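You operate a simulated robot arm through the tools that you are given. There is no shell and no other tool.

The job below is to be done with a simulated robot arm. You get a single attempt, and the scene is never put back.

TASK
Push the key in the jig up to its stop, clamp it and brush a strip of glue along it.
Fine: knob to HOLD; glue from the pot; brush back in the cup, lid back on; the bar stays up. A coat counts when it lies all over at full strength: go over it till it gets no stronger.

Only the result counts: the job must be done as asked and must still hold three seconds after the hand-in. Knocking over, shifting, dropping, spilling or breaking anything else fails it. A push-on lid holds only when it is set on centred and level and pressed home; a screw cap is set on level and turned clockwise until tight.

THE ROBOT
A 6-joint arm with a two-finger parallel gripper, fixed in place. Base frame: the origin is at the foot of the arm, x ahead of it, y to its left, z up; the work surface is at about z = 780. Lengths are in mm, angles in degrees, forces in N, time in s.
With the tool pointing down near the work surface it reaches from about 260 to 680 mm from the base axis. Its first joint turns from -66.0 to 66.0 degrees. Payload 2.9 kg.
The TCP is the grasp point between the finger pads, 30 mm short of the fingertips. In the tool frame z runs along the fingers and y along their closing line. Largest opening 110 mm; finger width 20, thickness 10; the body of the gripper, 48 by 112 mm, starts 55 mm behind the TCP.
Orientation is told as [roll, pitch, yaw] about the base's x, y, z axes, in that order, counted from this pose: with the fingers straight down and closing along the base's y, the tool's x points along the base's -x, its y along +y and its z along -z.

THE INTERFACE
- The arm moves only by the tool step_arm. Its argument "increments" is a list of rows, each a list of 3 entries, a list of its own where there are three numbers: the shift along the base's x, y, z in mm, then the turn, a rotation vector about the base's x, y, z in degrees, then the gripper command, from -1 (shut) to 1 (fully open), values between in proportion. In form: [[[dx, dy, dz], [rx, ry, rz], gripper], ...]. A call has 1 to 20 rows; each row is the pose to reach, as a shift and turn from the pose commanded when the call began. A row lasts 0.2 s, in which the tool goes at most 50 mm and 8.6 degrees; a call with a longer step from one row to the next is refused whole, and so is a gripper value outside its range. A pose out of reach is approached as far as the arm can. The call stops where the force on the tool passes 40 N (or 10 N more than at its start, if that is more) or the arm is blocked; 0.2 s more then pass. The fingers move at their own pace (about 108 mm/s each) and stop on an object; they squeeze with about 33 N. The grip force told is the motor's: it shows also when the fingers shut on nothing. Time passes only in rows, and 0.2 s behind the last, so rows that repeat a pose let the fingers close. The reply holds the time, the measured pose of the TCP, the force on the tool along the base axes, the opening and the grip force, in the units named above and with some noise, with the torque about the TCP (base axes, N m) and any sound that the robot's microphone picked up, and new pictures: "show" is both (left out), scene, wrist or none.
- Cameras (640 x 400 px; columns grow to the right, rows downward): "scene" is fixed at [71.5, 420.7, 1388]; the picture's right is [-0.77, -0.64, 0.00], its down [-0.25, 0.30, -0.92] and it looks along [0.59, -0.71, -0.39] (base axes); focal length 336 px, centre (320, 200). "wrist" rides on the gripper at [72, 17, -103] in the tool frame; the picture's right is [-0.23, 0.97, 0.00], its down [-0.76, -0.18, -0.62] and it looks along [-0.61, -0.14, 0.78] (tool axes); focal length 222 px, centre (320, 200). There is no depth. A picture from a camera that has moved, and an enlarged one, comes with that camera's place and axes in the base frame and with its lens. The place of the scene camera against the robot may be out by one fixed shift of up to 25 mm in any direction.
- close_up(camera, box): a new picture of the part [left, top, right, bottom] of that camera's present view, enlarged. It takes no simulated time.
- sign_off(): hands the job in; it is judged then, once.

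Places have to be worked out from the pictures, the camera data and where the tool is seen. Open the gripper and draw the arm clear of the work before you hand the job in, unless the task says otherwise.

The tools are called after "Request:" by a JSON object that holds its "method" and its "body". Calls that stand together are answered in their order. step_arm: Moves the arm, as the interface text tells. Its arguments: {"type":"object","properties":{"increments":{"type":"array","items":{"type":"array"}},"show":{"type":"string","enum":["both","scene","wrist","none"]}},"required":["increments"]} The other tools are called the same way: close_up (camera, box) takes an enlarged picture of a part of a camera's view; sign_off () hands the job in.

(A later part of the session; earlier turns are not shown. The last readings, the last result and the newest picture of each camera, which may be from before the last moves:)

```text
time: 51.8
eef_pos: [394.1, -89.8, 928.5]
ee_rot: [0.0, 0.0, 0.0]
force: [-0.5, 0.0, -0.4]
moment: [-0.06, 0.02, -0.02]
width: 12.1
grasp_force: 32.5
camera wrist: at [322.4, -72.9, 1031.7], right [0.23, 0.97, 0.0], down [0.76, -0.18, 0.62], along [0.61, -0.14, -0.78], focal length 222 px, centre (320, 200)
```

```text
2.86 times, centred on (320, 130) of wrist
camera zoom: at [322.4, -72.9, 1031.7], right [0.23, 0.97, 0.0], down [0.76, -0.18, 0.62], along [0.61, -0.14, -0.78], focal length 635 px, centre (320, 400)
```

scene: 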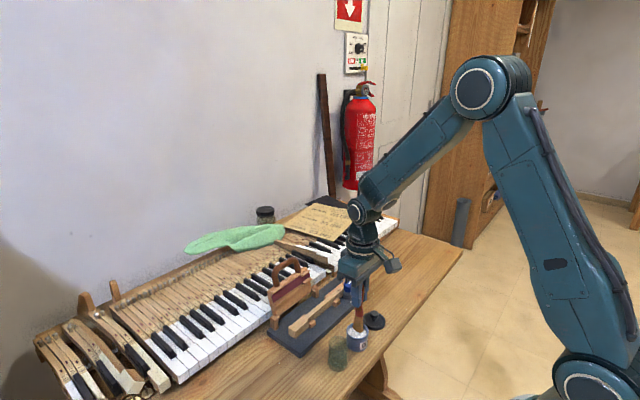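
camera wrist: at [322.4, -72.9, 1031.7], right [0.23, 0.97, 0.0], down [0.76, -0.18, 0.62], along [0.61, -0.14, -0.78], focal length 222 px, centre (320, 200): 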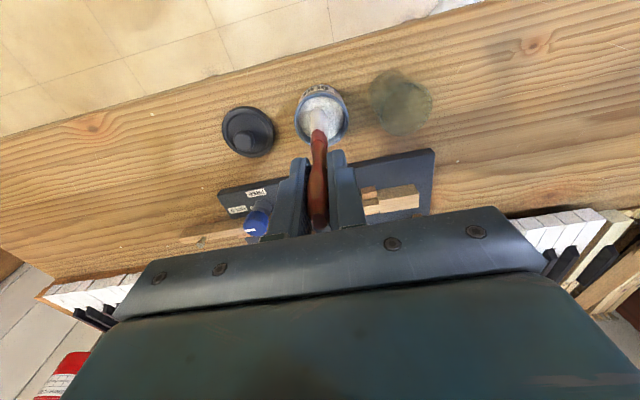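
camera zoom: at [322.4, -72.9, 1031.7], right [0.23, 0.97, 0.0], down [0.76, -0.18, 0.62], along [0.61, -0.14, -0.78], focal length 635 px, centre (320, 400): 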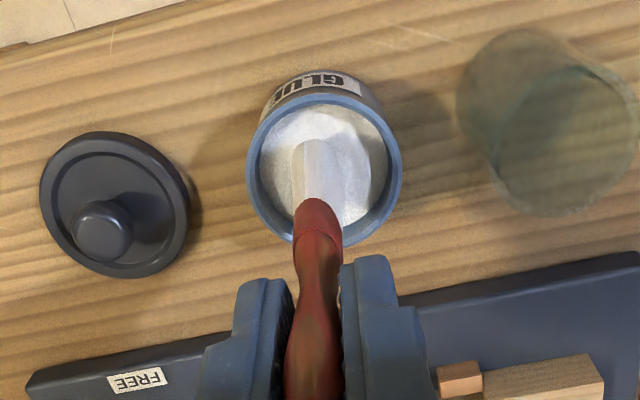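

The brush held its place within a millimetre or two and is loaded. I carry it over to above the key, hovering ~20 mm above at mid-key, to check alignment.

Request:
{"method": "step_arm", "body": {"increments": [[[0, 0, 20], [0, 0, 0], -1], [[0, 0, 40], [0, 0, 0], -1], [[40, 3, 40], [0, 0, 0], -1], [[80, 6, 40], [0, 0, 0], -1], [[115, 9, 35], [0, 0, 0], -1], [[123, 10, 20], [0, 0, 0], -1], [[123, 10, 14], [0, 0, 0], -1], [[123, 10, 14], [0, 0, 0], -1]], "show": "both"}}

Request:
{"method": "close_up", "body": {"camera": "scene", "box": [260, 250, 380, 350]}}

Request:
{"method": "close_up", "body": {"camera": "wrist", "box": [240, 80, 400, 210]}}

```text
time: 53.6
eef_pos: [517.0, -80.9, 941.8]
ee_rot: [0.0, -0.1, 0.0]
force: [0.3, 0.3, -0.6]
moment: [0.02, -0.01, -0.02]
width: 11.9
grasp_force: 33.2
camera wrist: at [445.7, -62.8, 1044.9], right [0.23, 0.97, 0.0], down [0.76, -0.18, 0.62], along [0.61, -0.14, -0.78], focal length 222 px, centre (320, 200)
```

scene: 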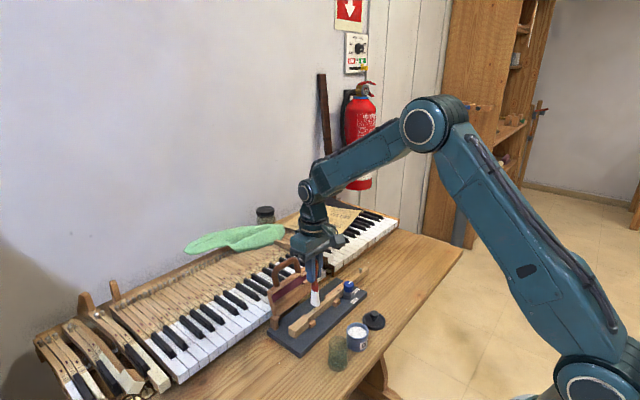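
wrist: 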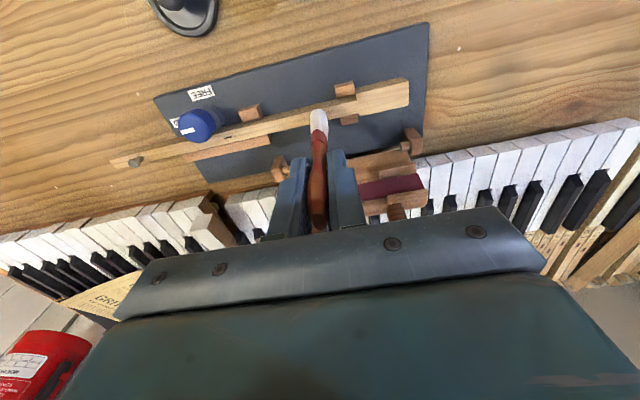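

```text
4.00 times, centred on (320, 300) of scene
camera zoom: at [71.5, 420.7, 1388.0], right [-0.77, -0.64, 0.0], down [-0.25, 0.3, -0.92], along [0.59, -0.71, -0.39], focal length 1343 px, centre (320, -200)
```

zoom: 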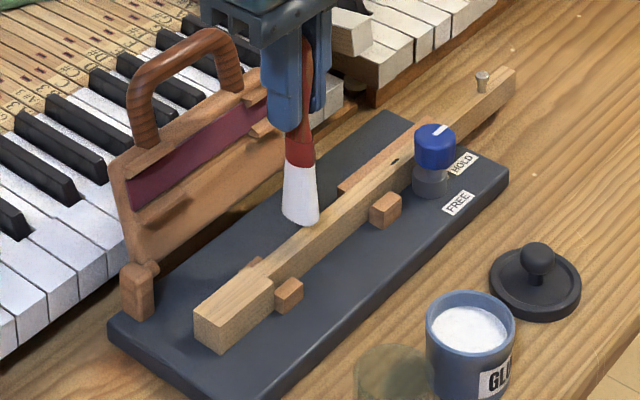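

```text
3.08 times, centred on (320, 145) of wrist
camera zoom: at [445.7, -62.8, 1044.9], right [0.23, 0.97, 0.0], down [0.76, -0.18, 0.62], along [0.61, -0.14, -0.78], focal length 684 px, centre (320, 369)
```

zoom: 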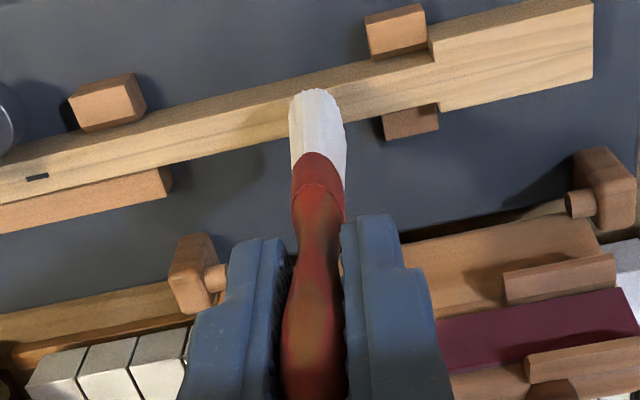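

The brush is over the key's mid stick, tip ≈20 mm above, aligned in x (±1 mm). I lower to near contact and look.

Request:
{"method": "step_arm", "body": {"increments": [[[0, 0, -6], [0, 0, 0], -1], [[0, 0, -12], [0, 0, 0], -1], [[0, 0, -16], [0, 0, 0], -1], [[0, 0, -18], [0, 0, 0], -1], [[0, 0, -18], [0, 0, 0], -1]], "show": "none"}}

Request:
{"method": "close_up", "body": {"camera": "scene", "box": [290, 270, 350, 320]}}

Request:
{"method": "close_up", "body": {"camera": "wrist", "box": [240, 80, 400, 210]}}

```text
time: 54.8
eef_pos: [517.6, -80.4, 923.0]
ee_rot: [0.1, 0.0, 0.0]
force: [-0.6, 0.5, -0.7]
moment: [0.01, 0.0, 0.01]
width: 11.7
grasp_force: 33.1
```

```text
8.00 times, centred on (320, 295) of scene
camera zoom: at [71.5, 420.7, 1388.0], right [-0.77, -0.64, 0.0], down [-0.25, 0.3, -0.92], along [0.59, -0.71, -0.39], focal length 2687 px, centre (320, -560)
```

zoom: 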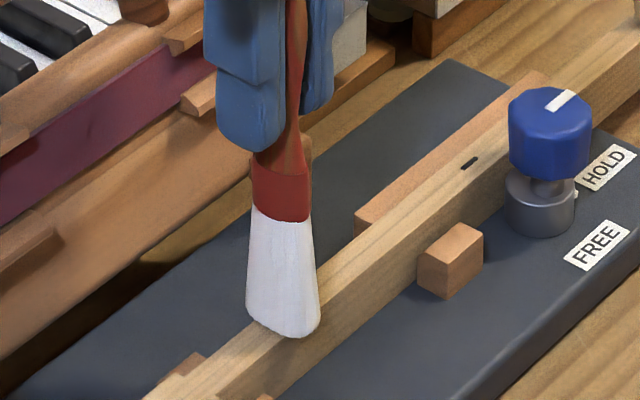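

```text
3.08 times, centred on (320, 145) of wrist
camera zoom: at [445.3, -63.0, 1027.4], right [0.23, 0.97, 0.0], down [0.76, -0.18, 0.62], along [0.61, -0.14, -0.78], focal length 684 px, centre (320, 369)
```

zoom: 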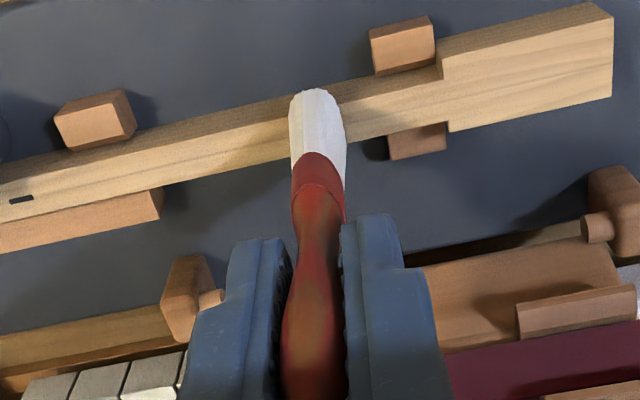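

The tip is just above the key top and centred. I lower further in 1 mm steps watching the force.

Request:
{"method": "step_arm", "body": {"increments": [[[0, 0, -1], [0, 0, 0], -1], [[0, 0, -2], [0, 0, 0], -1], [[0, 0, -3], [0, 0, 0], -1], [[0, 0, -3], [0, 0, 0], -1]], "show": "none"}}

Request:
{"method": "close_up", "body": {"camera": "scene", "box": [290, 270, 350, 320]}}

```text
time: 55.8
eef_pos: [517.8, -79.3, 922.3]
ee_rot: [-0.1, 0.0, -0.1]
force: [-1.4, 0.0, 10.7]
moment: [-0.01, 0.2, 0.0]
width: 11.7
grasp_force: 32.7
```

```text
8.00 times, centred on (320, 295) of scene
camera zoom: at [71.3, 420.7, 1388.0], right [-0.77, -0.64, 0.0], down [-0.25, 0.3, -0.92], along [0.59, -0.71, -0.39], focal length 2687 px, centre (320, -560)
```

zoom: 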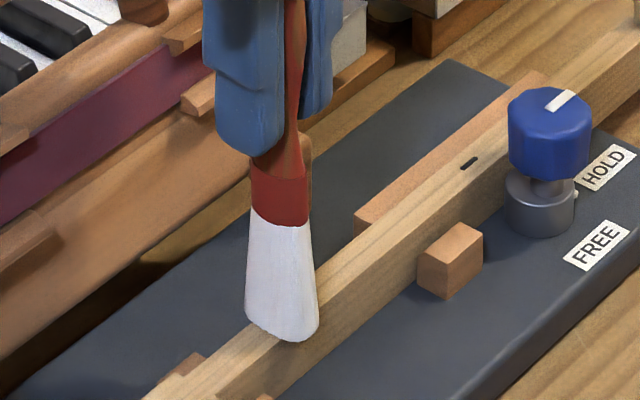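

Contact is made (≈11 N at the tip). I ease the pressure slightly and make a first stroke toward the head (+y), then look at the coat.

Request:
{"method": "step_arm", "body": {"increments": [[[0, 0, 0.8], [0, 0, 0], -1], [[0, 8, 0.8], [0, 0, 0], -1], [[0, 16, 0.8], [0, 0, 0], -1], [[0, 24, 0.8], [0, 0, 0], -1], [[0, 32, 0.8], [0, 0, 0], -1], [[0, 40, 0.8], [0, 0, 0], -1], [[0, 48, 0.8], [0, 0, 0], -1], [[0, 56, 0.8], [0, 0, 0], -1], [[0, 64, 0.8], [0, 0, 0], -1], [[0, 72, 0.8], [0, 0, 0], -1], [[0, 76, 0.8], [0, 0, 0], -1]], "show": "wrist"}}

Request:
{"method": "close_up", "body": {"camera": "scene", "box": [275, 260, 375, 345]}}

Request:
{"method": "close_up", "body": {"camera": "wrist", "box": [180, 80, 380, 210]}}

```text
time: 58.2
eef_pos: [517.3, -4.9, 921.2]
ee_rot: [0.0, 0.1, 0.1]
force: [1.2, -3.6, 9.1]
moment: [-0.35, -0.07, 0.01]
width: 12.0
grasp_force: 32.7
camera wrist: at [445.6, 12.7, 1025.4], right [0.23, 0.97, 0.0], down [0.76, -0.18, 0.62], along [0.61, -0.14, -0.78], focal length 222 px, centre (320, 200)
```

wrist: 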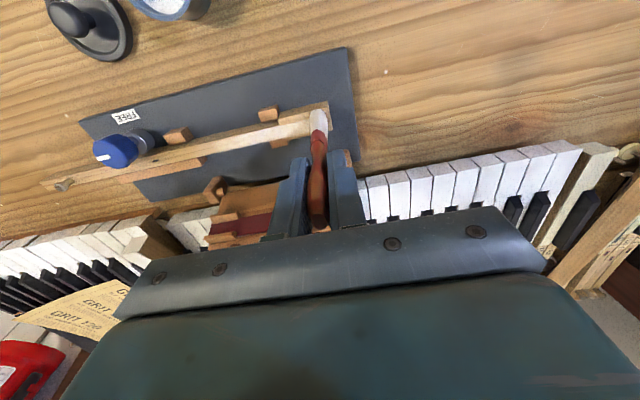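

```text
4.71 times, centred on (325, 302) of scene
camera zoom: at [71.4, 420.6, 1388.0], right [-0.77, -0.64, 0.0], down [-0.25, 0.3, -0.92], along [0.59, -0.71, -0.39], focal length 1580 px, centre (296, -282)
```

zoom: 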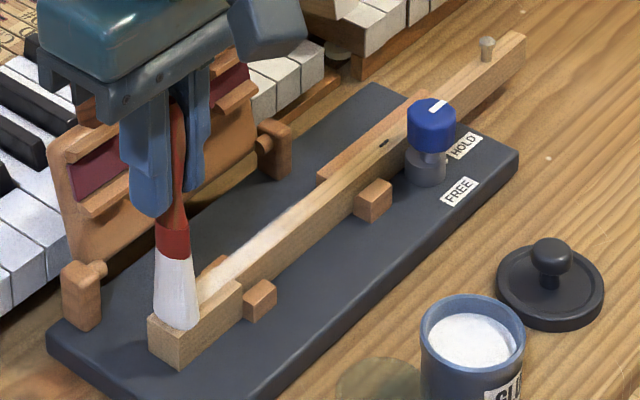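

```text
3.08 times, centred on (280, 145) of wrist
camera zoom: at [445.6, 12.7, 1025.4], right [0.23, 0.97, 0.0], down [0.76, -0.18, 0.62], along [0.61, -0.14, -0.78], focal length 684 px, centre (443, 369)
```

zoom: 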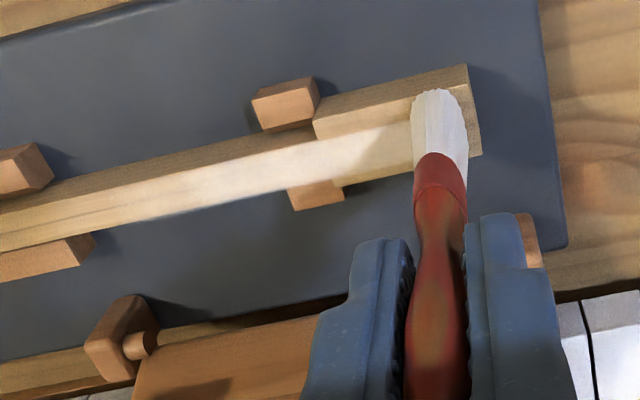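

A white coat appears on the strip, fading toward the head. I stroke back in −y over the stick up to just before the knob.

Request:
{"method": "step_arm", "body": {"increments": [[[0, -8, 0], [0, 0, 0], -1], [[0, -16, 0], [0, 0, 0], -1], [[0, -24, 0], [0, 0, 0], -1], [[0, -32, 0], [0, 0, 0], -1], [[0, -40, 0], [0, 0, 0], -1], [[0, -48, 0], [0, 0, 0], -1], [[0, -56, 0], [0, 0, 0], -1], [[0, -64, 0], [0, 0, 0], -1], [[0, -72, 0], [0, 0, 0], -1], [[0, -80, 0], [0, 0, 0], -1], [[0, -88, 0], [0, 0, 0], -1], [[0, -96, 0], [0, 0, 0], -1], [[0, -104, 0], [0, 0, 0], -1], [[0, -112, 0], [0, 0, 0], -1], [[0, -120, 0], [0, 0, 0], -1], [[0, -128, 0], [0, 0, 0], -1], [[0, -136, 0], [0, 0, 0], -1], [[0, -144, 0], [0, 0, 0], -1], [[0, -152, 0], [0, 0, 0], -1], [[0, -156, 0], [0, 0, 0], -1]], "show": "wrist"}}

Request:
{"method": "close_up", "body": {"camera": "scene", "box": [275, 260, 375, 345]}}

Request:
{"method": "close_up", "body": {"camera": "wrist", "box": [260, 60, 460, 190]}}

```text
time: 62.4
eef_pos: [518.0, -159.4, 921.6]
ee_rot: [0.0, 0.0, 0.0]
force: [0.5, 2.3, 5.1]
moment: [0.26, -0.03, 0.01]
width: 11.6
grasp_force: 32.5
camera wrist: at [445.4, -143.0, 1025.4], right [0.23, 0.97, 0.0], down [0.76, -0.18, 0.62], along [0.61, -0.14, -0.78], focal length 222 px, centre (320, 200)
```

wrist: 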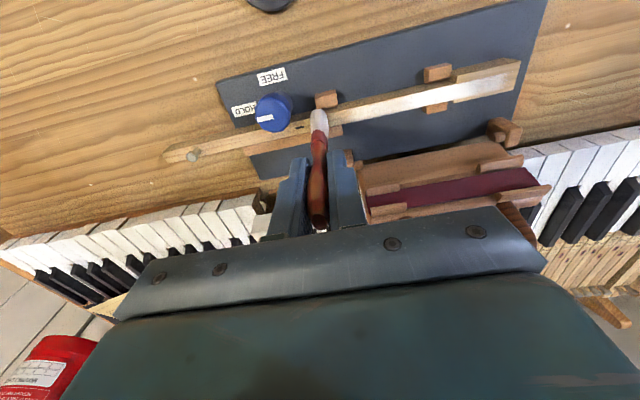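

```text
4.71 times, centred on (325, 302) of scene
camera zoom: at [71.4, 420.8, 1387.9], right [-0.77, -0.64, 0.0], down [-0.25, 0.3, -0.92], along [0.59, -0.71, -0.39], focal length 1580 px, centre (296, -282)
```

zoom: 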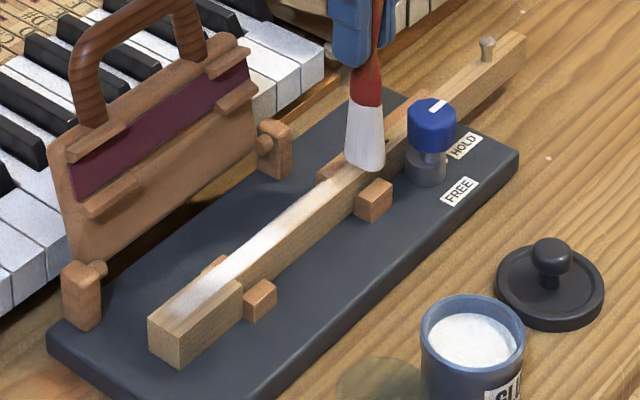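

```text
3.08 times, centred on (360, 125) of wrist
camera zoom: at [445.4, -143.0, 1025.4], right [0.23, 0.97, 0.0], down [0.76, -0.18, 0.62], along [0.61, -0.14, -0.78], focal length 684 px, centre (197, 431)
```

zoom: 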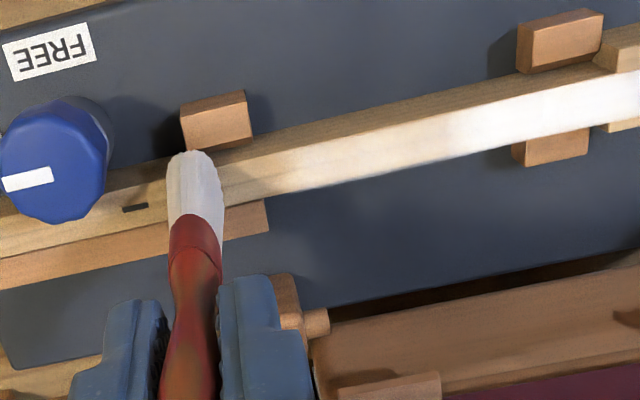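

The load runs out along the stroke: the coat is strong around the stick's front half and thin toward the knob. I look closer at the head region.

Request:
{"method": "close_up", "body": {"camera": "scene", "box": [300, 305, 340, 345]}}

Request:
{"method": "close_up", "body": {"camera": "wrist", "box": [400, 40, 540, 130]}}

```text
10.00 times, centred on (320, 325) of scene
camera zoom: at [71.4, 420.8, 1387.9], right [-0.77, -0.64, 0.0], down [-0.25, 0.3, -0.92], along [0.59, -0.71, -0.39], focal length 3358 px, centre (320, -1050)
```

zoom: 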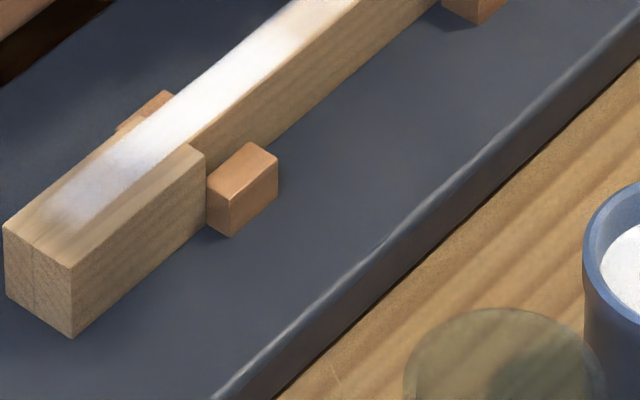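

```text
4.44 times, centred on (470, 85) of wrist
camera zoom: at [445.4, -143.0, 1025.4], right [0.23, 0.97, 0.0], down [0.76, -0.18, 0.62], along [0.61, -0.14, -0.78], focal length 987 px, centre (-347, 711)
```

zoom: 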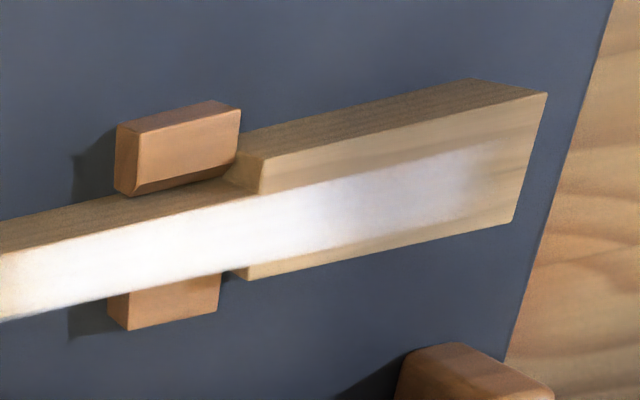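

The load is used up; the coat follows a stick-wide strip. I go back to the pot to reload, with a gentler dip.

Request:
{"method": "step_arm", "body": {"increments": [[[0, 0, 12], [0, 0, 0], -1], [[-10, 5, 40], [0, 0, 0], -1], [[-45, 25, 46], [0, 0, 0], -1], [[-85, 45, 46], [0, 0, 0], -1], [[-115, 65, 40], [0, 0, 0], -1], [[-123, 70, 20], [0, 0, 0], -1], [[-123, 70, 6.2], [0, 0, 0], -1], [[-123, 70, -6], [0, 0, 0], -1], [[-123, 70, -12], [0, 0, 0], -1], [[-123, 70, -15], [0, 0, 0], -1], [[-123, 70, -16], [0, 0, 0], -1], [[-123, 70, -16], [0, 0, 0], -1]], "show": "none"}}

Request:
{"method": "close_up", "body": {"camera": "scene", "box": [310, 280, 400, 375]}}

Request:
{"method": "close_up", "body": {"camera": "wrist", "box": [240, 60, 400, 200]}}

```text
time: 65.0
eef_pos: [394.2, -88.5, 905.2]
ee_rot: [0.0, 0.1, -0.1]
force: [0.4, -0.2, -0.4]
moment: [0.03, -0.03, -0.03]
width: 11.4
grasp_force: 33.1
```

```text
4.21 times, centred on (355, 328) of scene
camera zoom: at [71.5, 420.7, 1388.0], right [-0.77, -0.64, 0.0], down [-0.25, 0.3, -0.92], along [0.59, -0.71, -0.39], focal length 1414 px, centre (173, -337)
```

zoom: 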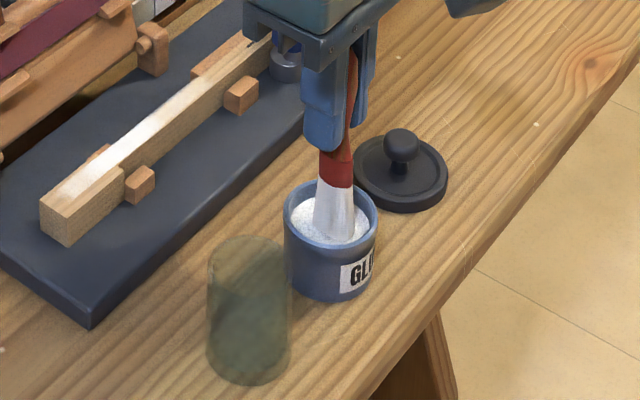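

```text
2.86 times, centred on (320, 130) of wrist
camera zoom: at [322.6, -72.5, 1009.1], right [0.23, 0.97, 0.0], down [0.76, -0.18, 0.62], along [0.61, -0.14, -0.78], focal length 635 px, centre (320, 400)
```

zoom: 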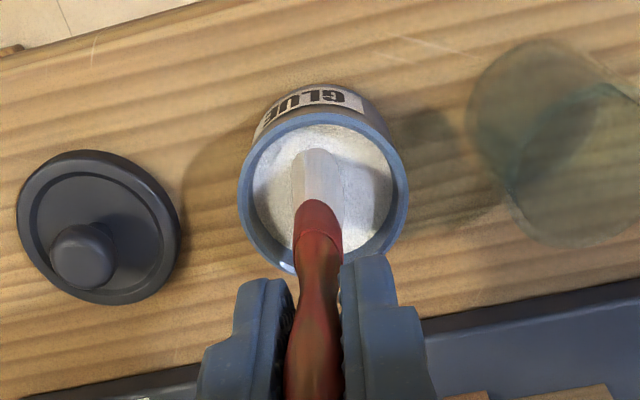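

No contact force yet; I lower a little more to immerse the tip.

Request:
{"method": "step_arm", "body": {"increments": [[[0, 0, -1], [0, 0, 0], -1], [[0, 0, -2], [0, 0, 0], -1], [[0, 0, -2], [0, 0, 0], -1], [[0, 0, -2], [0, 0, 0], -1]], "show": "none"}}

Request:
{"method": "close_up", "body": {"camera": "scene", "box": [325, 300, 385, 360]}}

Request:
{"method": "close_up", "body": {"camera": "wrist", "box": [260, 60, 380, 160]}}

```text
time: 66.0
eef_pos: [394.2, -89.0, 903.3]
ee_rot: [0.0, -0.1, 0.0]
force: [-0.9, 0.3, 5.8]
moment: [-0.02, -0.03, 0.0]
width: 11.5
grasp_force: 33.2
```

```text
6.67 times, centred on (355, 330) of scene
camera zoom: at [71.4, 420.7, 1388.0], right [-0.77, -0.64, 0.0], down [-0.25, 0.3, -0.92], along [0.59, -0.71, -0.39], focal length 2239 px, centre (87, -667)
```

zoom: 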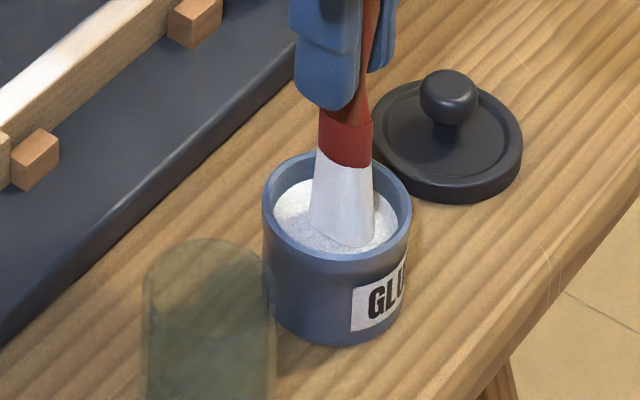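

```text
4.00 times, centred on (320, 110) of wrist
camera zoom: at [322.5, -72.8, 1007.4], right [0.23, 0.97, 0.0], down [0.76, -0.18, 0.62], along [0.61, -0.14, -0.78], focal length 888 px, centre (320, 560)
```

zoom: 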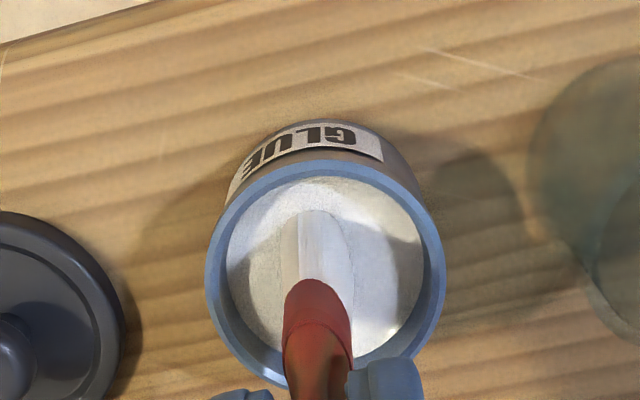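

Now the bristles are fully white with a light 6 N touch. I carry the loaded brush high over to the tail end of the key (y≈−262), clear of the knob and the capstan.

Request:
{"method": "step_arm", "body": {"increments": [[[0, 0, 24], [0, 0, 0], -1], [[0, 0, 69], [0, 0, 0], -1], [[28, -38, 72], [0, 0, 0], -1], [[56, -76, 72], [0, 0, 0], -1], [[84, -114, 72], [0, 0, 0], -1], [[112, -150, 72], [0, 0, 0], -1], [[125.5, -172, 72], [0, 0, 0], -1], [[125.5, -172, 45], [0, 0, 0], -1], [[125.5, -172, 28], [0, 0, 0], -1], [[125.5, -172, 21], [0, 0, 0], -1], [[125.5, -172, 21], [0, 0, 0], -1]], "show": "both"}}

Request:
{"method": "close_up", "body": {"camera": "scene", "box": [310, 245, 390, 310]}}

Request:
{"method": "close_up", "body": {"camera": "wrist", "box": [240, 60, 440, 200]}}

```text
time: 68.4
eef_pos: [520.6, -262.2, 924.9]
ee_rot: [0.0, 0.0, 0.0]
force: [-0.2, 0.0, -0.7]
moment: [0.01, 0.01, -0.02]
width: 11.7
grasp_force: 33.1
camera wrist: at [447.9, -245.2, 1028.3], right [0.23, 0.97, 0.0], down [0.76, -0.18, 0.62], along [0.61, -0.14, -0.78], focal length 222 px, centre (320, 200)
```

scene: 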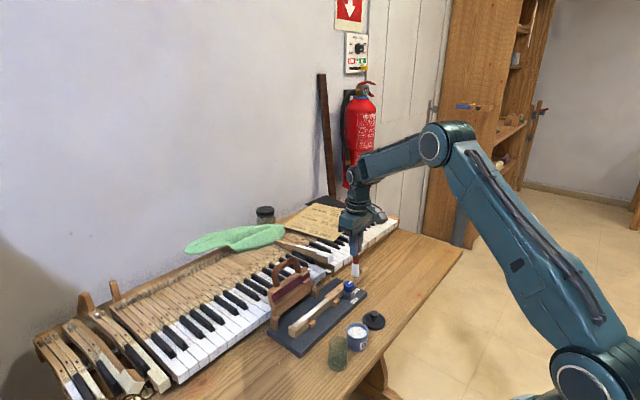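
wrist: 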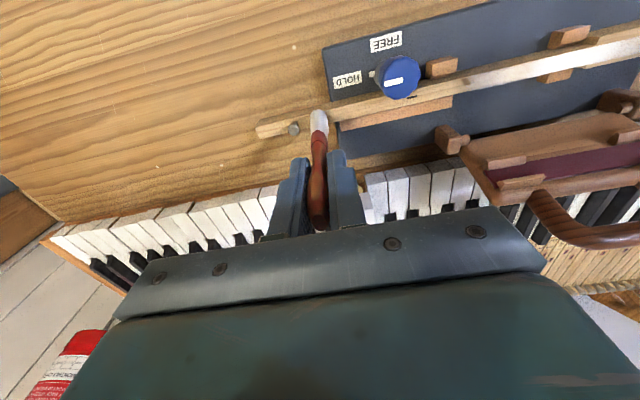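

```text
6.15 times, centred on (350, 278) of scene
camera zoom: at [71.5, 420.7, 1388.0], right [-0.77, -0.64, 0.0], down [-0.25, 0.3, -0.92], along [0.59, -0.71, -0.39], focal length 2067 px, centre (135, -277)
```

zoom: 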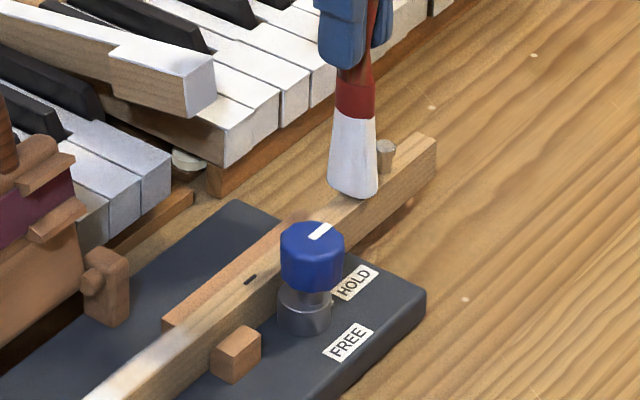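

```text
2.86 times, centred on (340, 130) of wrist
camera zoom: at [447.9, -245.2, 1028.3], right [0.23, 0.97, 0.0], down [0.76, -0.18, 0.62], along [0.61, -0.14, -0.78], focal length 635 px, centre (263, 400)
```

zoom: 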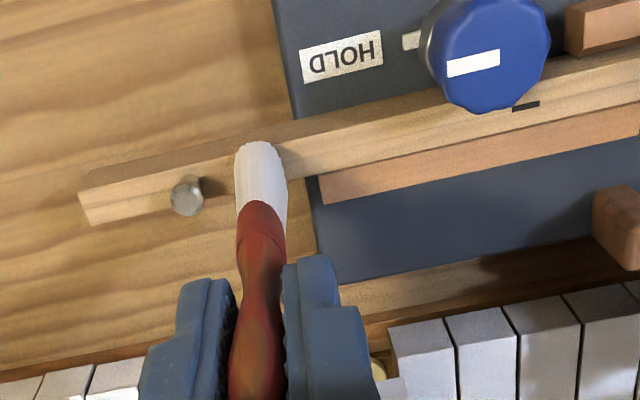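

The brush is over the tail, clear of the capstan and knob. I lower to contact and stroke +y past the knob with the brush shifted 2.5 mm away from it.

Request:
{"method": "step_arm", "body": {"increments": [[[0, 0, -1.5], [0, 0, 0], -1], [[0, 0, -3], [0, 0, 0], -1], [[0, 8, -3], [0, 0, 0], -1], [[0, 16, -3], [0, 0, 0], -1], [[0, 24, -3], [0, 0, 0], -1], [[0, 32, -3], [0, 0, 0], -1], [[0, 32, -3], [0, 0, 0], -1]], "show": "none"}}

Request:
{"method": "close_up", "body": {"camera": "scene", "box": [310, 245, 390, 310]}}

Request:
{"method": "close_up", "body": {"camera": "wrist", "box": [240, 60, 440, 200]}}

```text
time: 70.0
eef_pos: [519.7, -228.7, 921.9]
ee_rot: [0.0, -0.1, 0.1]
force: [-0.1, -0.2, 1.1]
moment: [-0.01, 0.0, 0.05]
width: 11.8
grasp_force: 32.9
```

```text
6.15 times, centred on (350, 278) of scene
camera zoom: at [71.5, 420.7, 1388.0], right [-0.77, -0.64, 0.0], down [-0.25, 0.3, -0.92], along [0.59, -0.71, -0.39], focal length 2067 px, centre (135, -277)
```

zoom: 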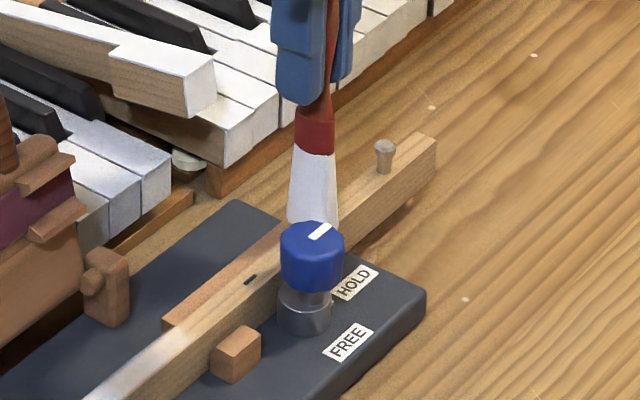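

```text
2.86 times, centred on (340, 130) of wrist
camera zoom: at [448.1, -213.1, 1025.5], right [0.23, 0.97, 0.0], down [0.76, -0.18, 0.62], along [0.61, -0.14, -0.78], focal length 635 px, centre (263, 400)
```

zoom: 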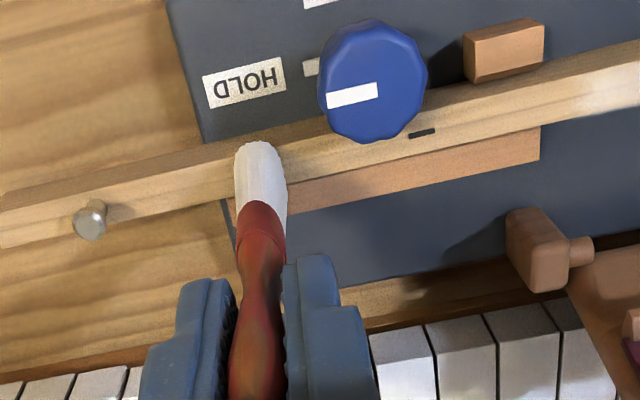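

No coat appeared on the tail, but the touch was only ~1 N. I press 1.2 mm more and stroke back a little to see whether this part takes glue at all.

Request:
{"method": "step_arm", "body": {"increments": [[[0, 0, -0.6], [0, 0, 0], -1], [[0, 0, -1.2], [0, 0, 0], -1], [[0, -8, -1.2], [0, 0, 0], -1], [[0, -16, -1.2], [0, 0, 0], -1], [[0, -24, -1.2], [0, 0, 0], -1], [[0, -24, -1.2], [0, 0, 0], -1]], "show": "none"}}

Request:
{"method": "close_up", "body": {"camera": "scene", "box": [310, 245, 390, 310]}}

Request:
{"method": "close_up", "body": {"camera": "wrist", "box": [240, 60, 440, 200]}}

```text
time: 71.4
eef_pos: [519.1, -252.8, 921.5]
ee_rot: [0.0, 0.0, 0.1]
force: [-0.4, 6.3, 17.0]
moment: [0.58, 0.02, -0.02]
width: 11.6
grasp_force: 32.6
```

```text
6.15 times, centred on (350, 278) of scene
camera zoom: at [71.3, 421.0, 1387.9], right [-0.77, -0.64, 0.0], down [-0.25, 0.3, -0.92], along [0.59, -0.71, -0.39], focal length 2067 px, centre (135, -277)
```

zoom: 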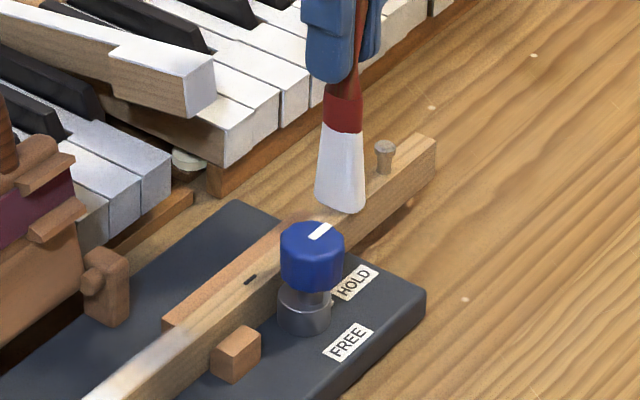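

```text
2.86 times, centred on (340, 130) of wrist
camera zoom: at [448.3, -236.5, 1024.8], right [0.23, 0.97, 0.0], down [0.76, -0.18, 0.62], along [0.61, -0.14, -0.78], focal length 635 px, centre (263, 400)
```

zoom: 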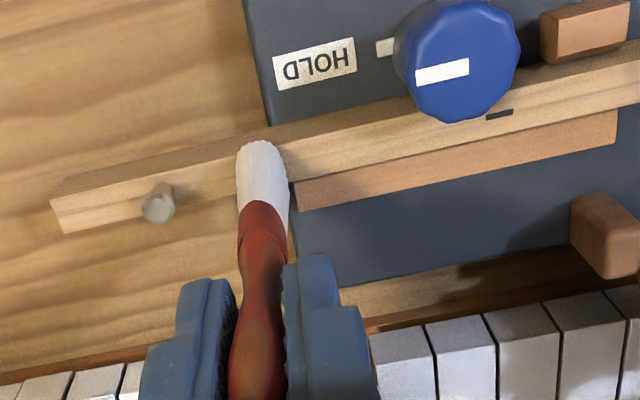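

The tail takes no glue even at 17 N (brush still loaded), so the strip lies on the front part. I lift over the knob, go to y≈−165, and stroke from there toward the head.

Request:
{"method": "step_arm", "body": {"increments": [[[0, 0, 10], [0, 0, 0], -1], [[0, 0, 42], [0, 0, 0], -1], [[-1, 45, 42], [0, 0, 0], -1], [[-2.5, 86, 42], [0, 0, 0], -1], [[-2.5, 86, 20], [0, 0, 0], -1], [[-2.5, 86, 6], [0, 0, 0], -1], [[-2.5, 86, 1], [0, 0, 0], -1], [[-2.5, 86, 0.8], [0, 0, 0], -1], [[-2.5, 92, 0.8], [0, 0, 0], -1], [[-2.5, 98, 0.8], [0, 0, 0], -1], [[-2.5, 104, 0.8], [0, 0, 0], -1], [[-2.5, 110, 0.8], [0, 0, 0], -1], [[-2.5, 116, 0.8], [0, 0, 0], -1], [[-2.5, 122, 0.8], [0, 0, 0], -1], [[-2.5, 128, 0.8], [0, 0, 0], -1], [[-2.5, 128, 0.8], [0, 0, 0], -1]], "show": "none"}}

Request:
{"method": "close_up", "body": {"camera": "scene", "box": [290, 250, 380, 325]}}

Request:
{"method": "close_up", "body": {"camera": "wrist", "box": [220, 60, 420, 200]}}

```text
time: 74.8
eef_pos: [517.2, -126.0, 922.0]
ee_rot: [0.0, 0.0, -0.1]
force: [0.6, -2.5, 7.4]
moment: [-0.23, 0.0, 0.01]
width: 11.9
grasp_force: 32.8
```

```text
5.33 times, centred on (335, 288) of scene
camera zoom: at [71.4, 420.7, 1388.0], right [-0.77, -0.64, 0.0], down [-0.25, 0.3, -0.92], along [0.59, -0.71, -0.39], focal length 1791 px, centre (240, -267)
```

zoom: 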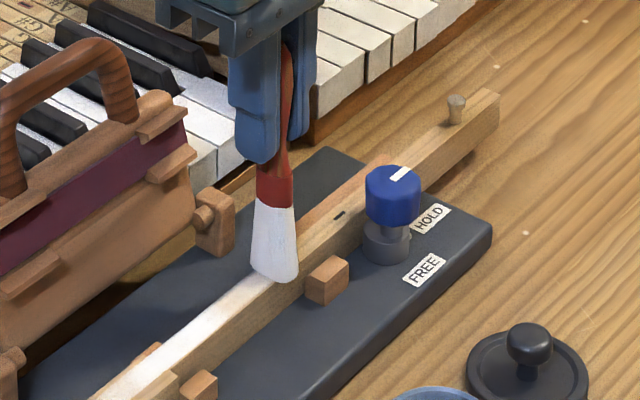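

```text
2.86 times, centred on (320, 130) of wrist
camera zoom: at [445.6, -108.8, 1025.2], right [0.23, 0.97, 0.0], down [0.76, -0.18, 0.62], along [0.61, -0.14, -0.78], focal length 635 px, centre (320, 400)
```

zoom: 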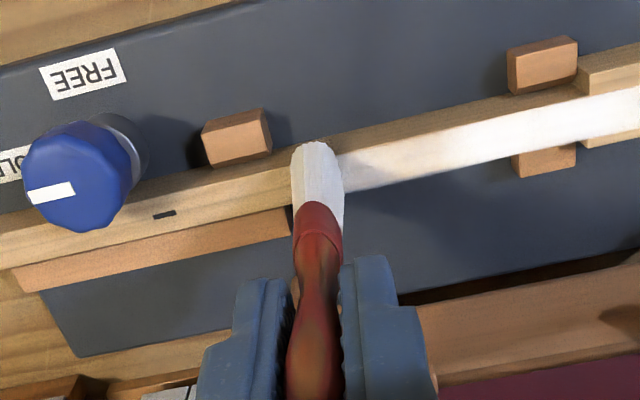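

Nothing takes between y≈−165 and −135 either, so the strip's −y end is near here. I continue the stroke with the loaded brush toward the head.

Request:
{"method": "step_arm", "body": {"increments": [[[0, 6, 0], [0, 0, 0], -1], [[0, 12, 0], [0, 0, 0], -1], [[0, 18, 0], [0, 0, 0], -1], [[0, 24, 0], [0, 0, 0], -1], [[0, 30, 0], [0, 0, 0], -1], [[0, 36, 0], [0, 0, 0], -1], [[0, 42, 0], [0, 0, 0], -1], [[0, 48, 0], [0, 0, 0], -1], [[0, 56, 0], [0, 0, 0], -1], [[0, 64, 0], [0, 0, 0], -1], [[0, 72, 0], [0, 0, 0], -1], [[0, 80, 0], [0, 0, 0], -1], [[0, 88, 0], [0, 0, 0], -1], [[0, 96, 0], [0, 0, 0], -1], [[0, 104, 0], [0, 0, 0], -1], [[0, 110, 0], [0, 0, 0], -1], [[0, 116, 0], [0, 0, 0], -1], [[0, 122, 0], [0, 0, 0], -1], [[0, 128, 0], [0, 0, 0], -1]], "show": "none"}}

Request:
{"method": "close_up", "body": {"camera": "scene", "box": [280, 265, 370, 340]}}

Request:
{"method": "close_up", "body": {"camera": "wrist", "box": [160, 70, 360, 200]}}

```text
time: 78.8
eef_pos: [516.6, 3.4, 921.2]
ee_rot: [0.0, -0.1, -0.1]
force: [1.5, -0.8, 2.5]
moment: [-0.14, -0.04, -0.02]
width: 11.9
grasp_force: 33.0
```

```text
5.33 times, centred on (325, 302) of scene
camera zoom: at [71.5, 420.7, 1388.0], right [-0.77, -0.64, 0.0], down [-0.25, 0.3, -0.92], along [0.59, -0.71, -0.39], focal length 1791 px, centre (293, -347)
```

zoom: 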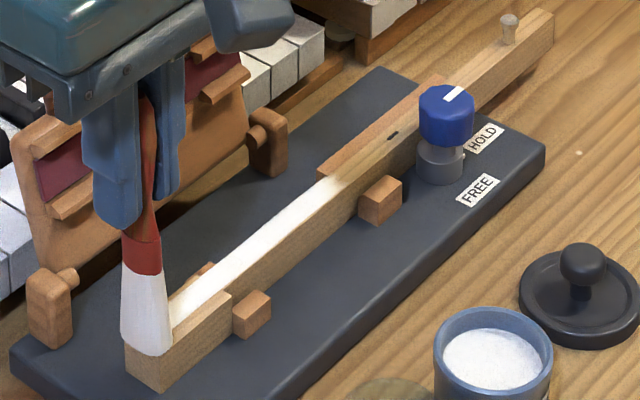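

```text
3.08 times, centred on (260, 135) of wrist
camera zoom: at [445.3, 19.3, 1025.2], right [0.23, 0.97, 0.0], down [0.76, -0.18, 0.62], along [0.61, -0.14, -0.78], focal length 684 px, centre (505, 400)
```

zoom: 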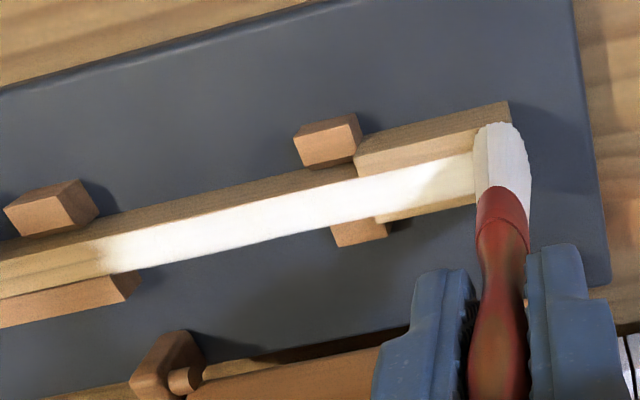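

The strip is strongly white now from y≈−133 toward the head. I lift the brush off and away to inspect the head end.

Request:
{"method": "step_arm", "body": {"increments": [[[0, 0, 10], [0, 0, 0], -1], [[0, 0, 40], [0, 0, 0], -1], [[0, 40, 55], [0, 0, 0], -1], [[0, 70, 55], [0, 0, 0], -1], [[0, 70, 55], [0, 0, 0], -1]], "show": "wrist"}}

Request:
{"method": "close_up", "body": {"camera": "scene", "box": [285, 280, 365, 345]}}

Request:
{"method": "close_up", "body": {"camera": "wrist", "box": [100, 70, 320, 210]}}

```text
time: 80.0
eef_pos: [517.8, 72.7, 974.9]
ee_rot: [0.1, 0.0, 0.0]
force: [-0.2, -0.2, -0.5]
moment: [0.02, 0.0, 0.01]
width: 11.6
grasp_force: 32.9
camera wrist: at [446.0, 90.0, 1079.2], right [0.23, 0.97, 0.0], down [0.76, -0.18, 0.62], along [0.61, -0.14, -0.78], focal length 222 px, centre (320, 200)
```

wrist: 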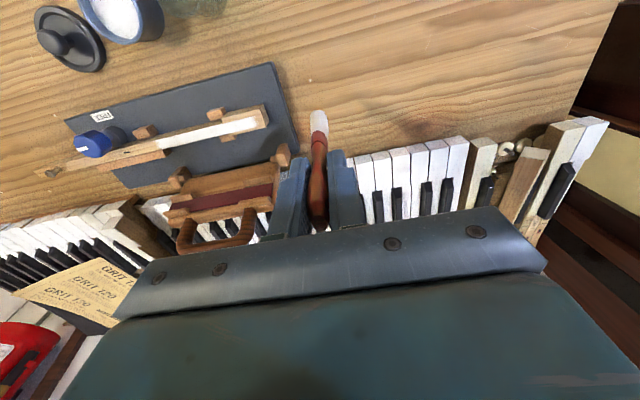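

```text
6.15 times, centred on (325, 312) of scene
camera zoom: at [71.5, 420.7, 1388.0], right [-0.77, -0.64, 0.0], down [-0.25, 0.3, -0.92], along [0.59, -0.71, -0.39], focal length 2067 px, centre (289, -492)
```

zoom: 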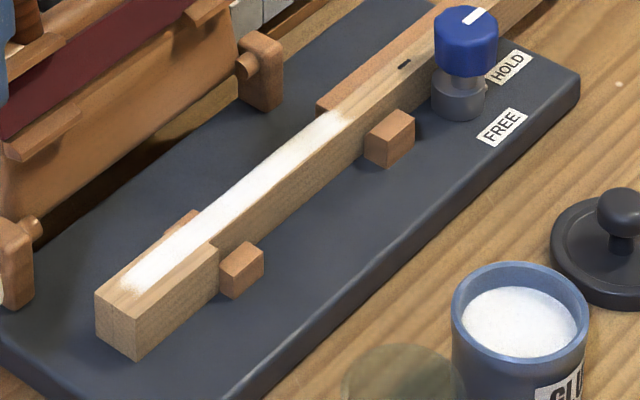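

```text
2.86 times, centred on (210, 140) of wrist
camera zoom: at [446.0, 90.0, 1079.2], right [0.23, 0.97, 0.0], down [0.76, -0.18, 0.62], along [0.61, -0.14, -0.78], focal length 635 px, centre (634, 371)
```

zoom: 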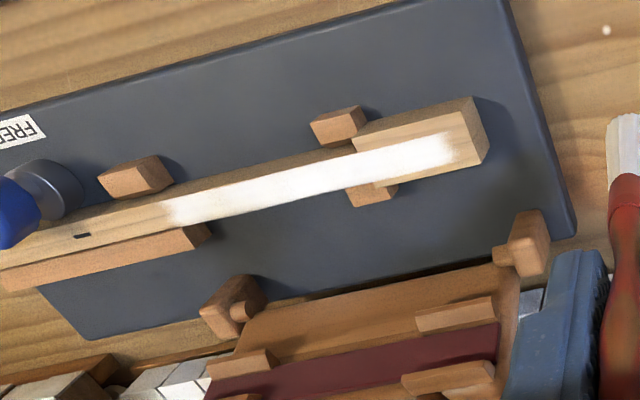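

The glued patch is now a clear rectangle, y≈−133…0, stick-wide. I zoom in to judge uniformity.

Request:
{"method": "close_up", "body": {"camera": "wrist", "box": [150, 105, 275, 160]}}

Request:
{"method": "close_up", "body": {"camera": "scene", "box": [298, 292, 345, 335]}}

```text
5.12 times, centred on (212, 132) of wrist
camera zoom: at [446.0, 90.0, 1079.2], right [0.23, 0.97, 0.0], down [0.76, -0.18, 0.62], along [0.61, -0.14, -0.78], focal length 1137 px, centre (870, 546)
```

zoom: 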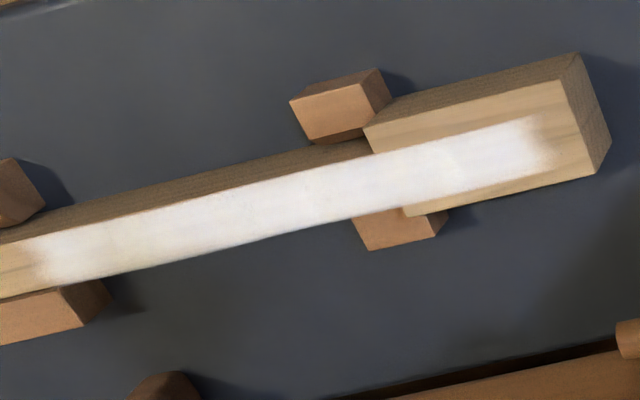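

```text
9.30 times, centred on (322, 314) of scene
camera zoom: at [71.5, 420.7, 1388.0], right [-0.77, -0.64, 0.0], down [-0.25, 0.3, -0.92], along [0.59, -0.71, -0.39], focal length 3124 px, centre (306, -856)
```

zoom: 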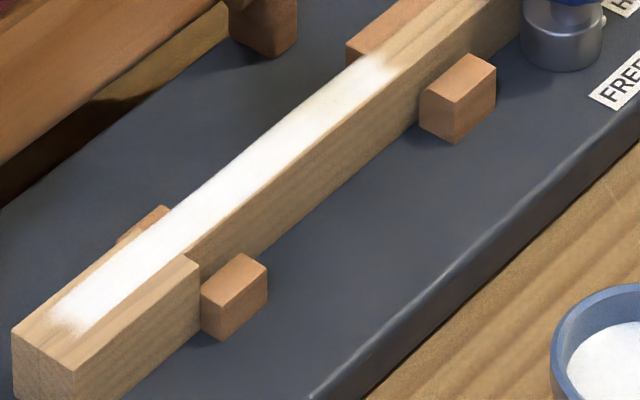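

The patch looks nearly saturated, with softer ends. I reload once more and go over it again, including slight side offsets.

Request:
{"method": "step_arm", "body": {"increments": [[[-25, -33, 0], [0, 0, 0], -1], [[-50, -66, 0], [0, 0, 0], -1], [[-75, -99, 0], [0, 0, 0], -1], [[-100, -132, 0], [0, 0, 0], -1], [[-123, -162, 0], [0, 0, 0], -1], [[-123, -162, -25], [0, 0, 0], -1], [[-123, -162, -48.4], [0, 0, 0], -1], [[-123, -162, -62], [0, 0, 0], -1], [[-123, -162, -69], [0, 0, 0], -1], [[-123, -162, -71.5], [0, 0, 0], -1], [[-123, -162, -72.6], [0, 0, 0], -1], [[-123, -162, -72.8], [0, 0, 0], -1], [[-123, -162, -72.8], [0, 0, 0], -1]], "show": "none"}}

Request:
{"method": "close_up", "body": {"camera": "scene", "box": [310, 280, 400, 375]}}

```text
time: 82.8
eef_pos: [394.2, -89.9, 904.3]
ee_rot: [0.0, 0.0, 0.0]
force: [-0.7, -0.2, 7.1]
moment: [0.0, -0.01, 0.01]
width: 11.6
grasp_force: 33.8
```

```text
4.21 times, centred on (355, 328) of scene
camera zoom: at [71.4, 420.7, 1388.0], right [-0.77, -0.64, 0.0], down [-0.25, 0.3, -0.92], along [0.59, -0.71, -0.39], focal length 1414 px, centre (173, -337)
```

zoom: 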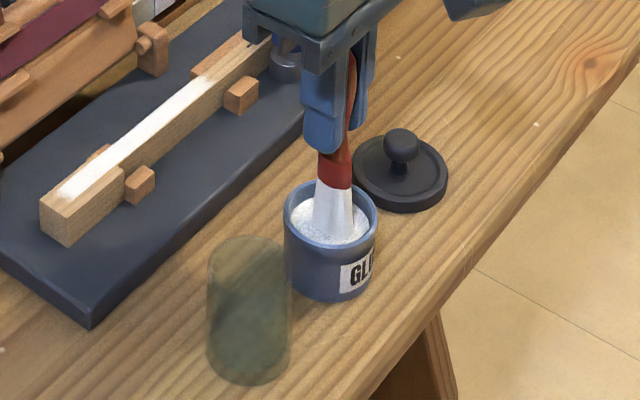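

Loaded again. I return to the −y end of the strip, offset 2.5 mm toward −x, and stroke +y over the full strip.

Request:
{"method": "step_arm", "body": {"increments": [[[0, 0, 24], [0, 0, 0], -1], [[0, 0, 60], [0, 0, 0], -1], [[40, -17, 60], [0, 0, 0], -1], [[80, -35, 60], [0, 0, 0], -1], [[120.3, -52, 55], [0, 0, 0], -1], [[120.3, -52, 30], [0, 0, 0], -1], [[120.3, -52, 20], [0, 0, 0], -1], [[120.3, -52, 17.6], [0, 0, 0], -1], [[120.3, -52, 17.6], [0, 0, 0], -1]], "show": "none"}}

Request:
{"method": "step_arm", "body": {"increments": [[[0, 8, 0], [0, 0, 0], -1], [[0, 16, 0], [0, 0, 0], -1], [[0, 24, 0], [0, 0, 0], -1], [[0, 32, 0], [0, 0, 0], -1], [[0, 40, 0], [0, 0, 0], -1], [[0, 48, 0], [0, 0, 0], -1], [[0, 56, 0], [0, 0, 0], -1], [[0, 64, 0], [0, 0, 0], -1], [[0, 72, 0], [0, 0, 0], -1], [[0, 80, 0], [0, 0, 0], -1], [[0, 88, 0], [0, 0, 0], -1], [[0, 96, 0], [0, 0, 0], -1], [[0, 104, 0], [0, 0, 0], -1], [[0, 112, 0], [0, 0, 0], -1], [[0, 120, 0], [0, 0, 0], -1], [[0, 128, 0], [0, 0, 0], -1], [[0, 136, 0], [0, 0, 0], -1], [[0, 144, 0], [0, 0, 0], -1], [[0, 148, 0], [0, 0, 0], -1]], "show": "none"}}

Request:
{"method": "close_up", "body": {"camera": "wrist", "box": [160, 70, 360, 200]}}

```text
time: 84.8
eef_pos: [514.5, -142.3, 921.9]
ee_rot: [0.0, -0.1, 0.0]
force: [-1.3, 0.6, 5.9]
moment: [0.01, 0.04, 0.03]
width: 11.9
grasp_force: 33.0
```

```text
time: 88.8
eef_pos: [515.8, 5.0, 921.6]
ee_rot: [0.0, 0.1, 0.0]
force: [0.4, -2.3, 5.1]
moment: [-0.26, -0.04, -0.01]
width: 11.8
grasp_force: 33.4
```

```text
3.08 times, centred on (260, 135) of wrist
camera zoom: at [442.9, 23.2, 1024.9], right [0.23, 0.97, 0.0], down [0.76, -0.18, 0.62], along [0.61, -0.14, -0.78], focal length 684 px, centre (505, 400)
```

zoom: 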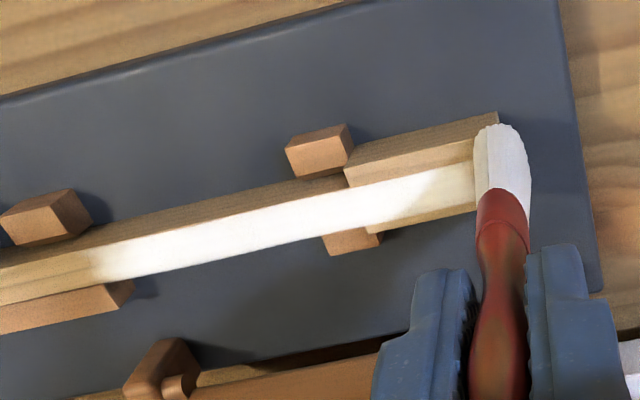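

The strip is covered again. Now back in −y with the brush shifted 2.5 mm toward +x.

Request:
{"method": "step_arm", "body": {"increments": [[[2.5, 0, 0], [0, 0, 0], -1], [[5, -4, 0], [0, 0, 0], -1], [[5, -12, 0], [0, 0, 0], -1], [[5, -20, 0], [0, 0, 0], -1], [[5, -28, 0], [0, 0, 0], -1], [[5, -36, 0], [0, 0, 0], -1], [[5, -44, 0], [0, 0, 0], -1], [[5, -52, 0], [0, 0, 0], -1], [[5, -60, 0], [0, 0, 0], -1], [[5, -68, 0], [0, 0, 0], -1], [[5, -76, 0], [0, 0, 0], -1], [[5, -84, 0], [0, 0, 0], -1], [[5, -92, 0], [0, 0, 0], -1], [[5, -100, 0], [0, 0, 0], -1], [[5, -108, 0], [0, 0, 0], -1], [[5, -116, 0], [0, 0, 0], -1], [[5, -124, 0], [0, 0, 0], -1], [[5, -132, 0], [0, 0, 0], -1], [[5, -140, 0], [0, 0, 0], -1], [[5, -148, 0], [0, 0, 0], -1]], "show": "none"}}

Request:
{"method": "close_up", "body": {"camera": "wrist", "box": [280, 60, 500, 190]}}

Request:
{"method": "close_up", "body": {"camera": "scene", "box": [298, 292, 345, 335]}}

```text
time: 93.0
eef_pos: [520.3, -142.0, 921.0]
ee_rot: [0.0, -0.1, -0.1]
force: [-0.6, 1.8, 4.1]
moment: [0.19, -0.02, 0.0]
width: 11.6
grasp_force: 33.4
```

```text
2.91 times, centred on (390, 125) of wrist
camera zoom: at [447.8, -124.8, 1024.8], right [0.23, 0.97, 0.0], down [0.76, -0.18, 0.62], along [0.61, -0.14, -0.78], focal length 646 px, centre (116, 418)
```

zoom: 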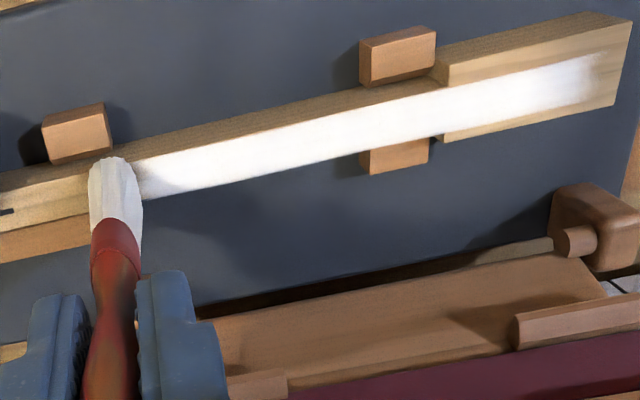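

```text
9.30 times, centred on (322, 314) of scene
camera zoom: at [71.4, 420.8, 1387.9], right [-0.77, -0.64, 0.0], down [-0.25, 0.3, -0.92], along [0.59, -0.71, -0.39], focal length 3124 px, centre (306, -856)
```

zoom: 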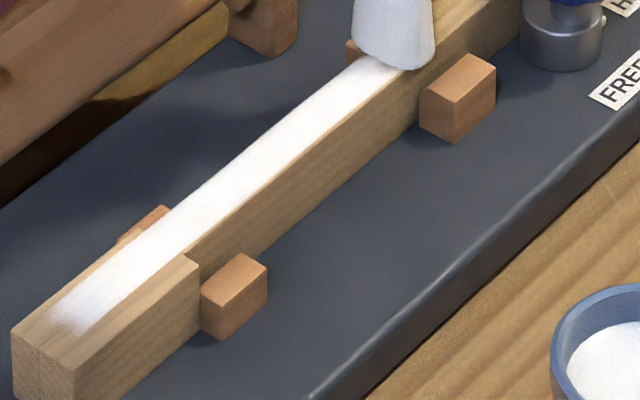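

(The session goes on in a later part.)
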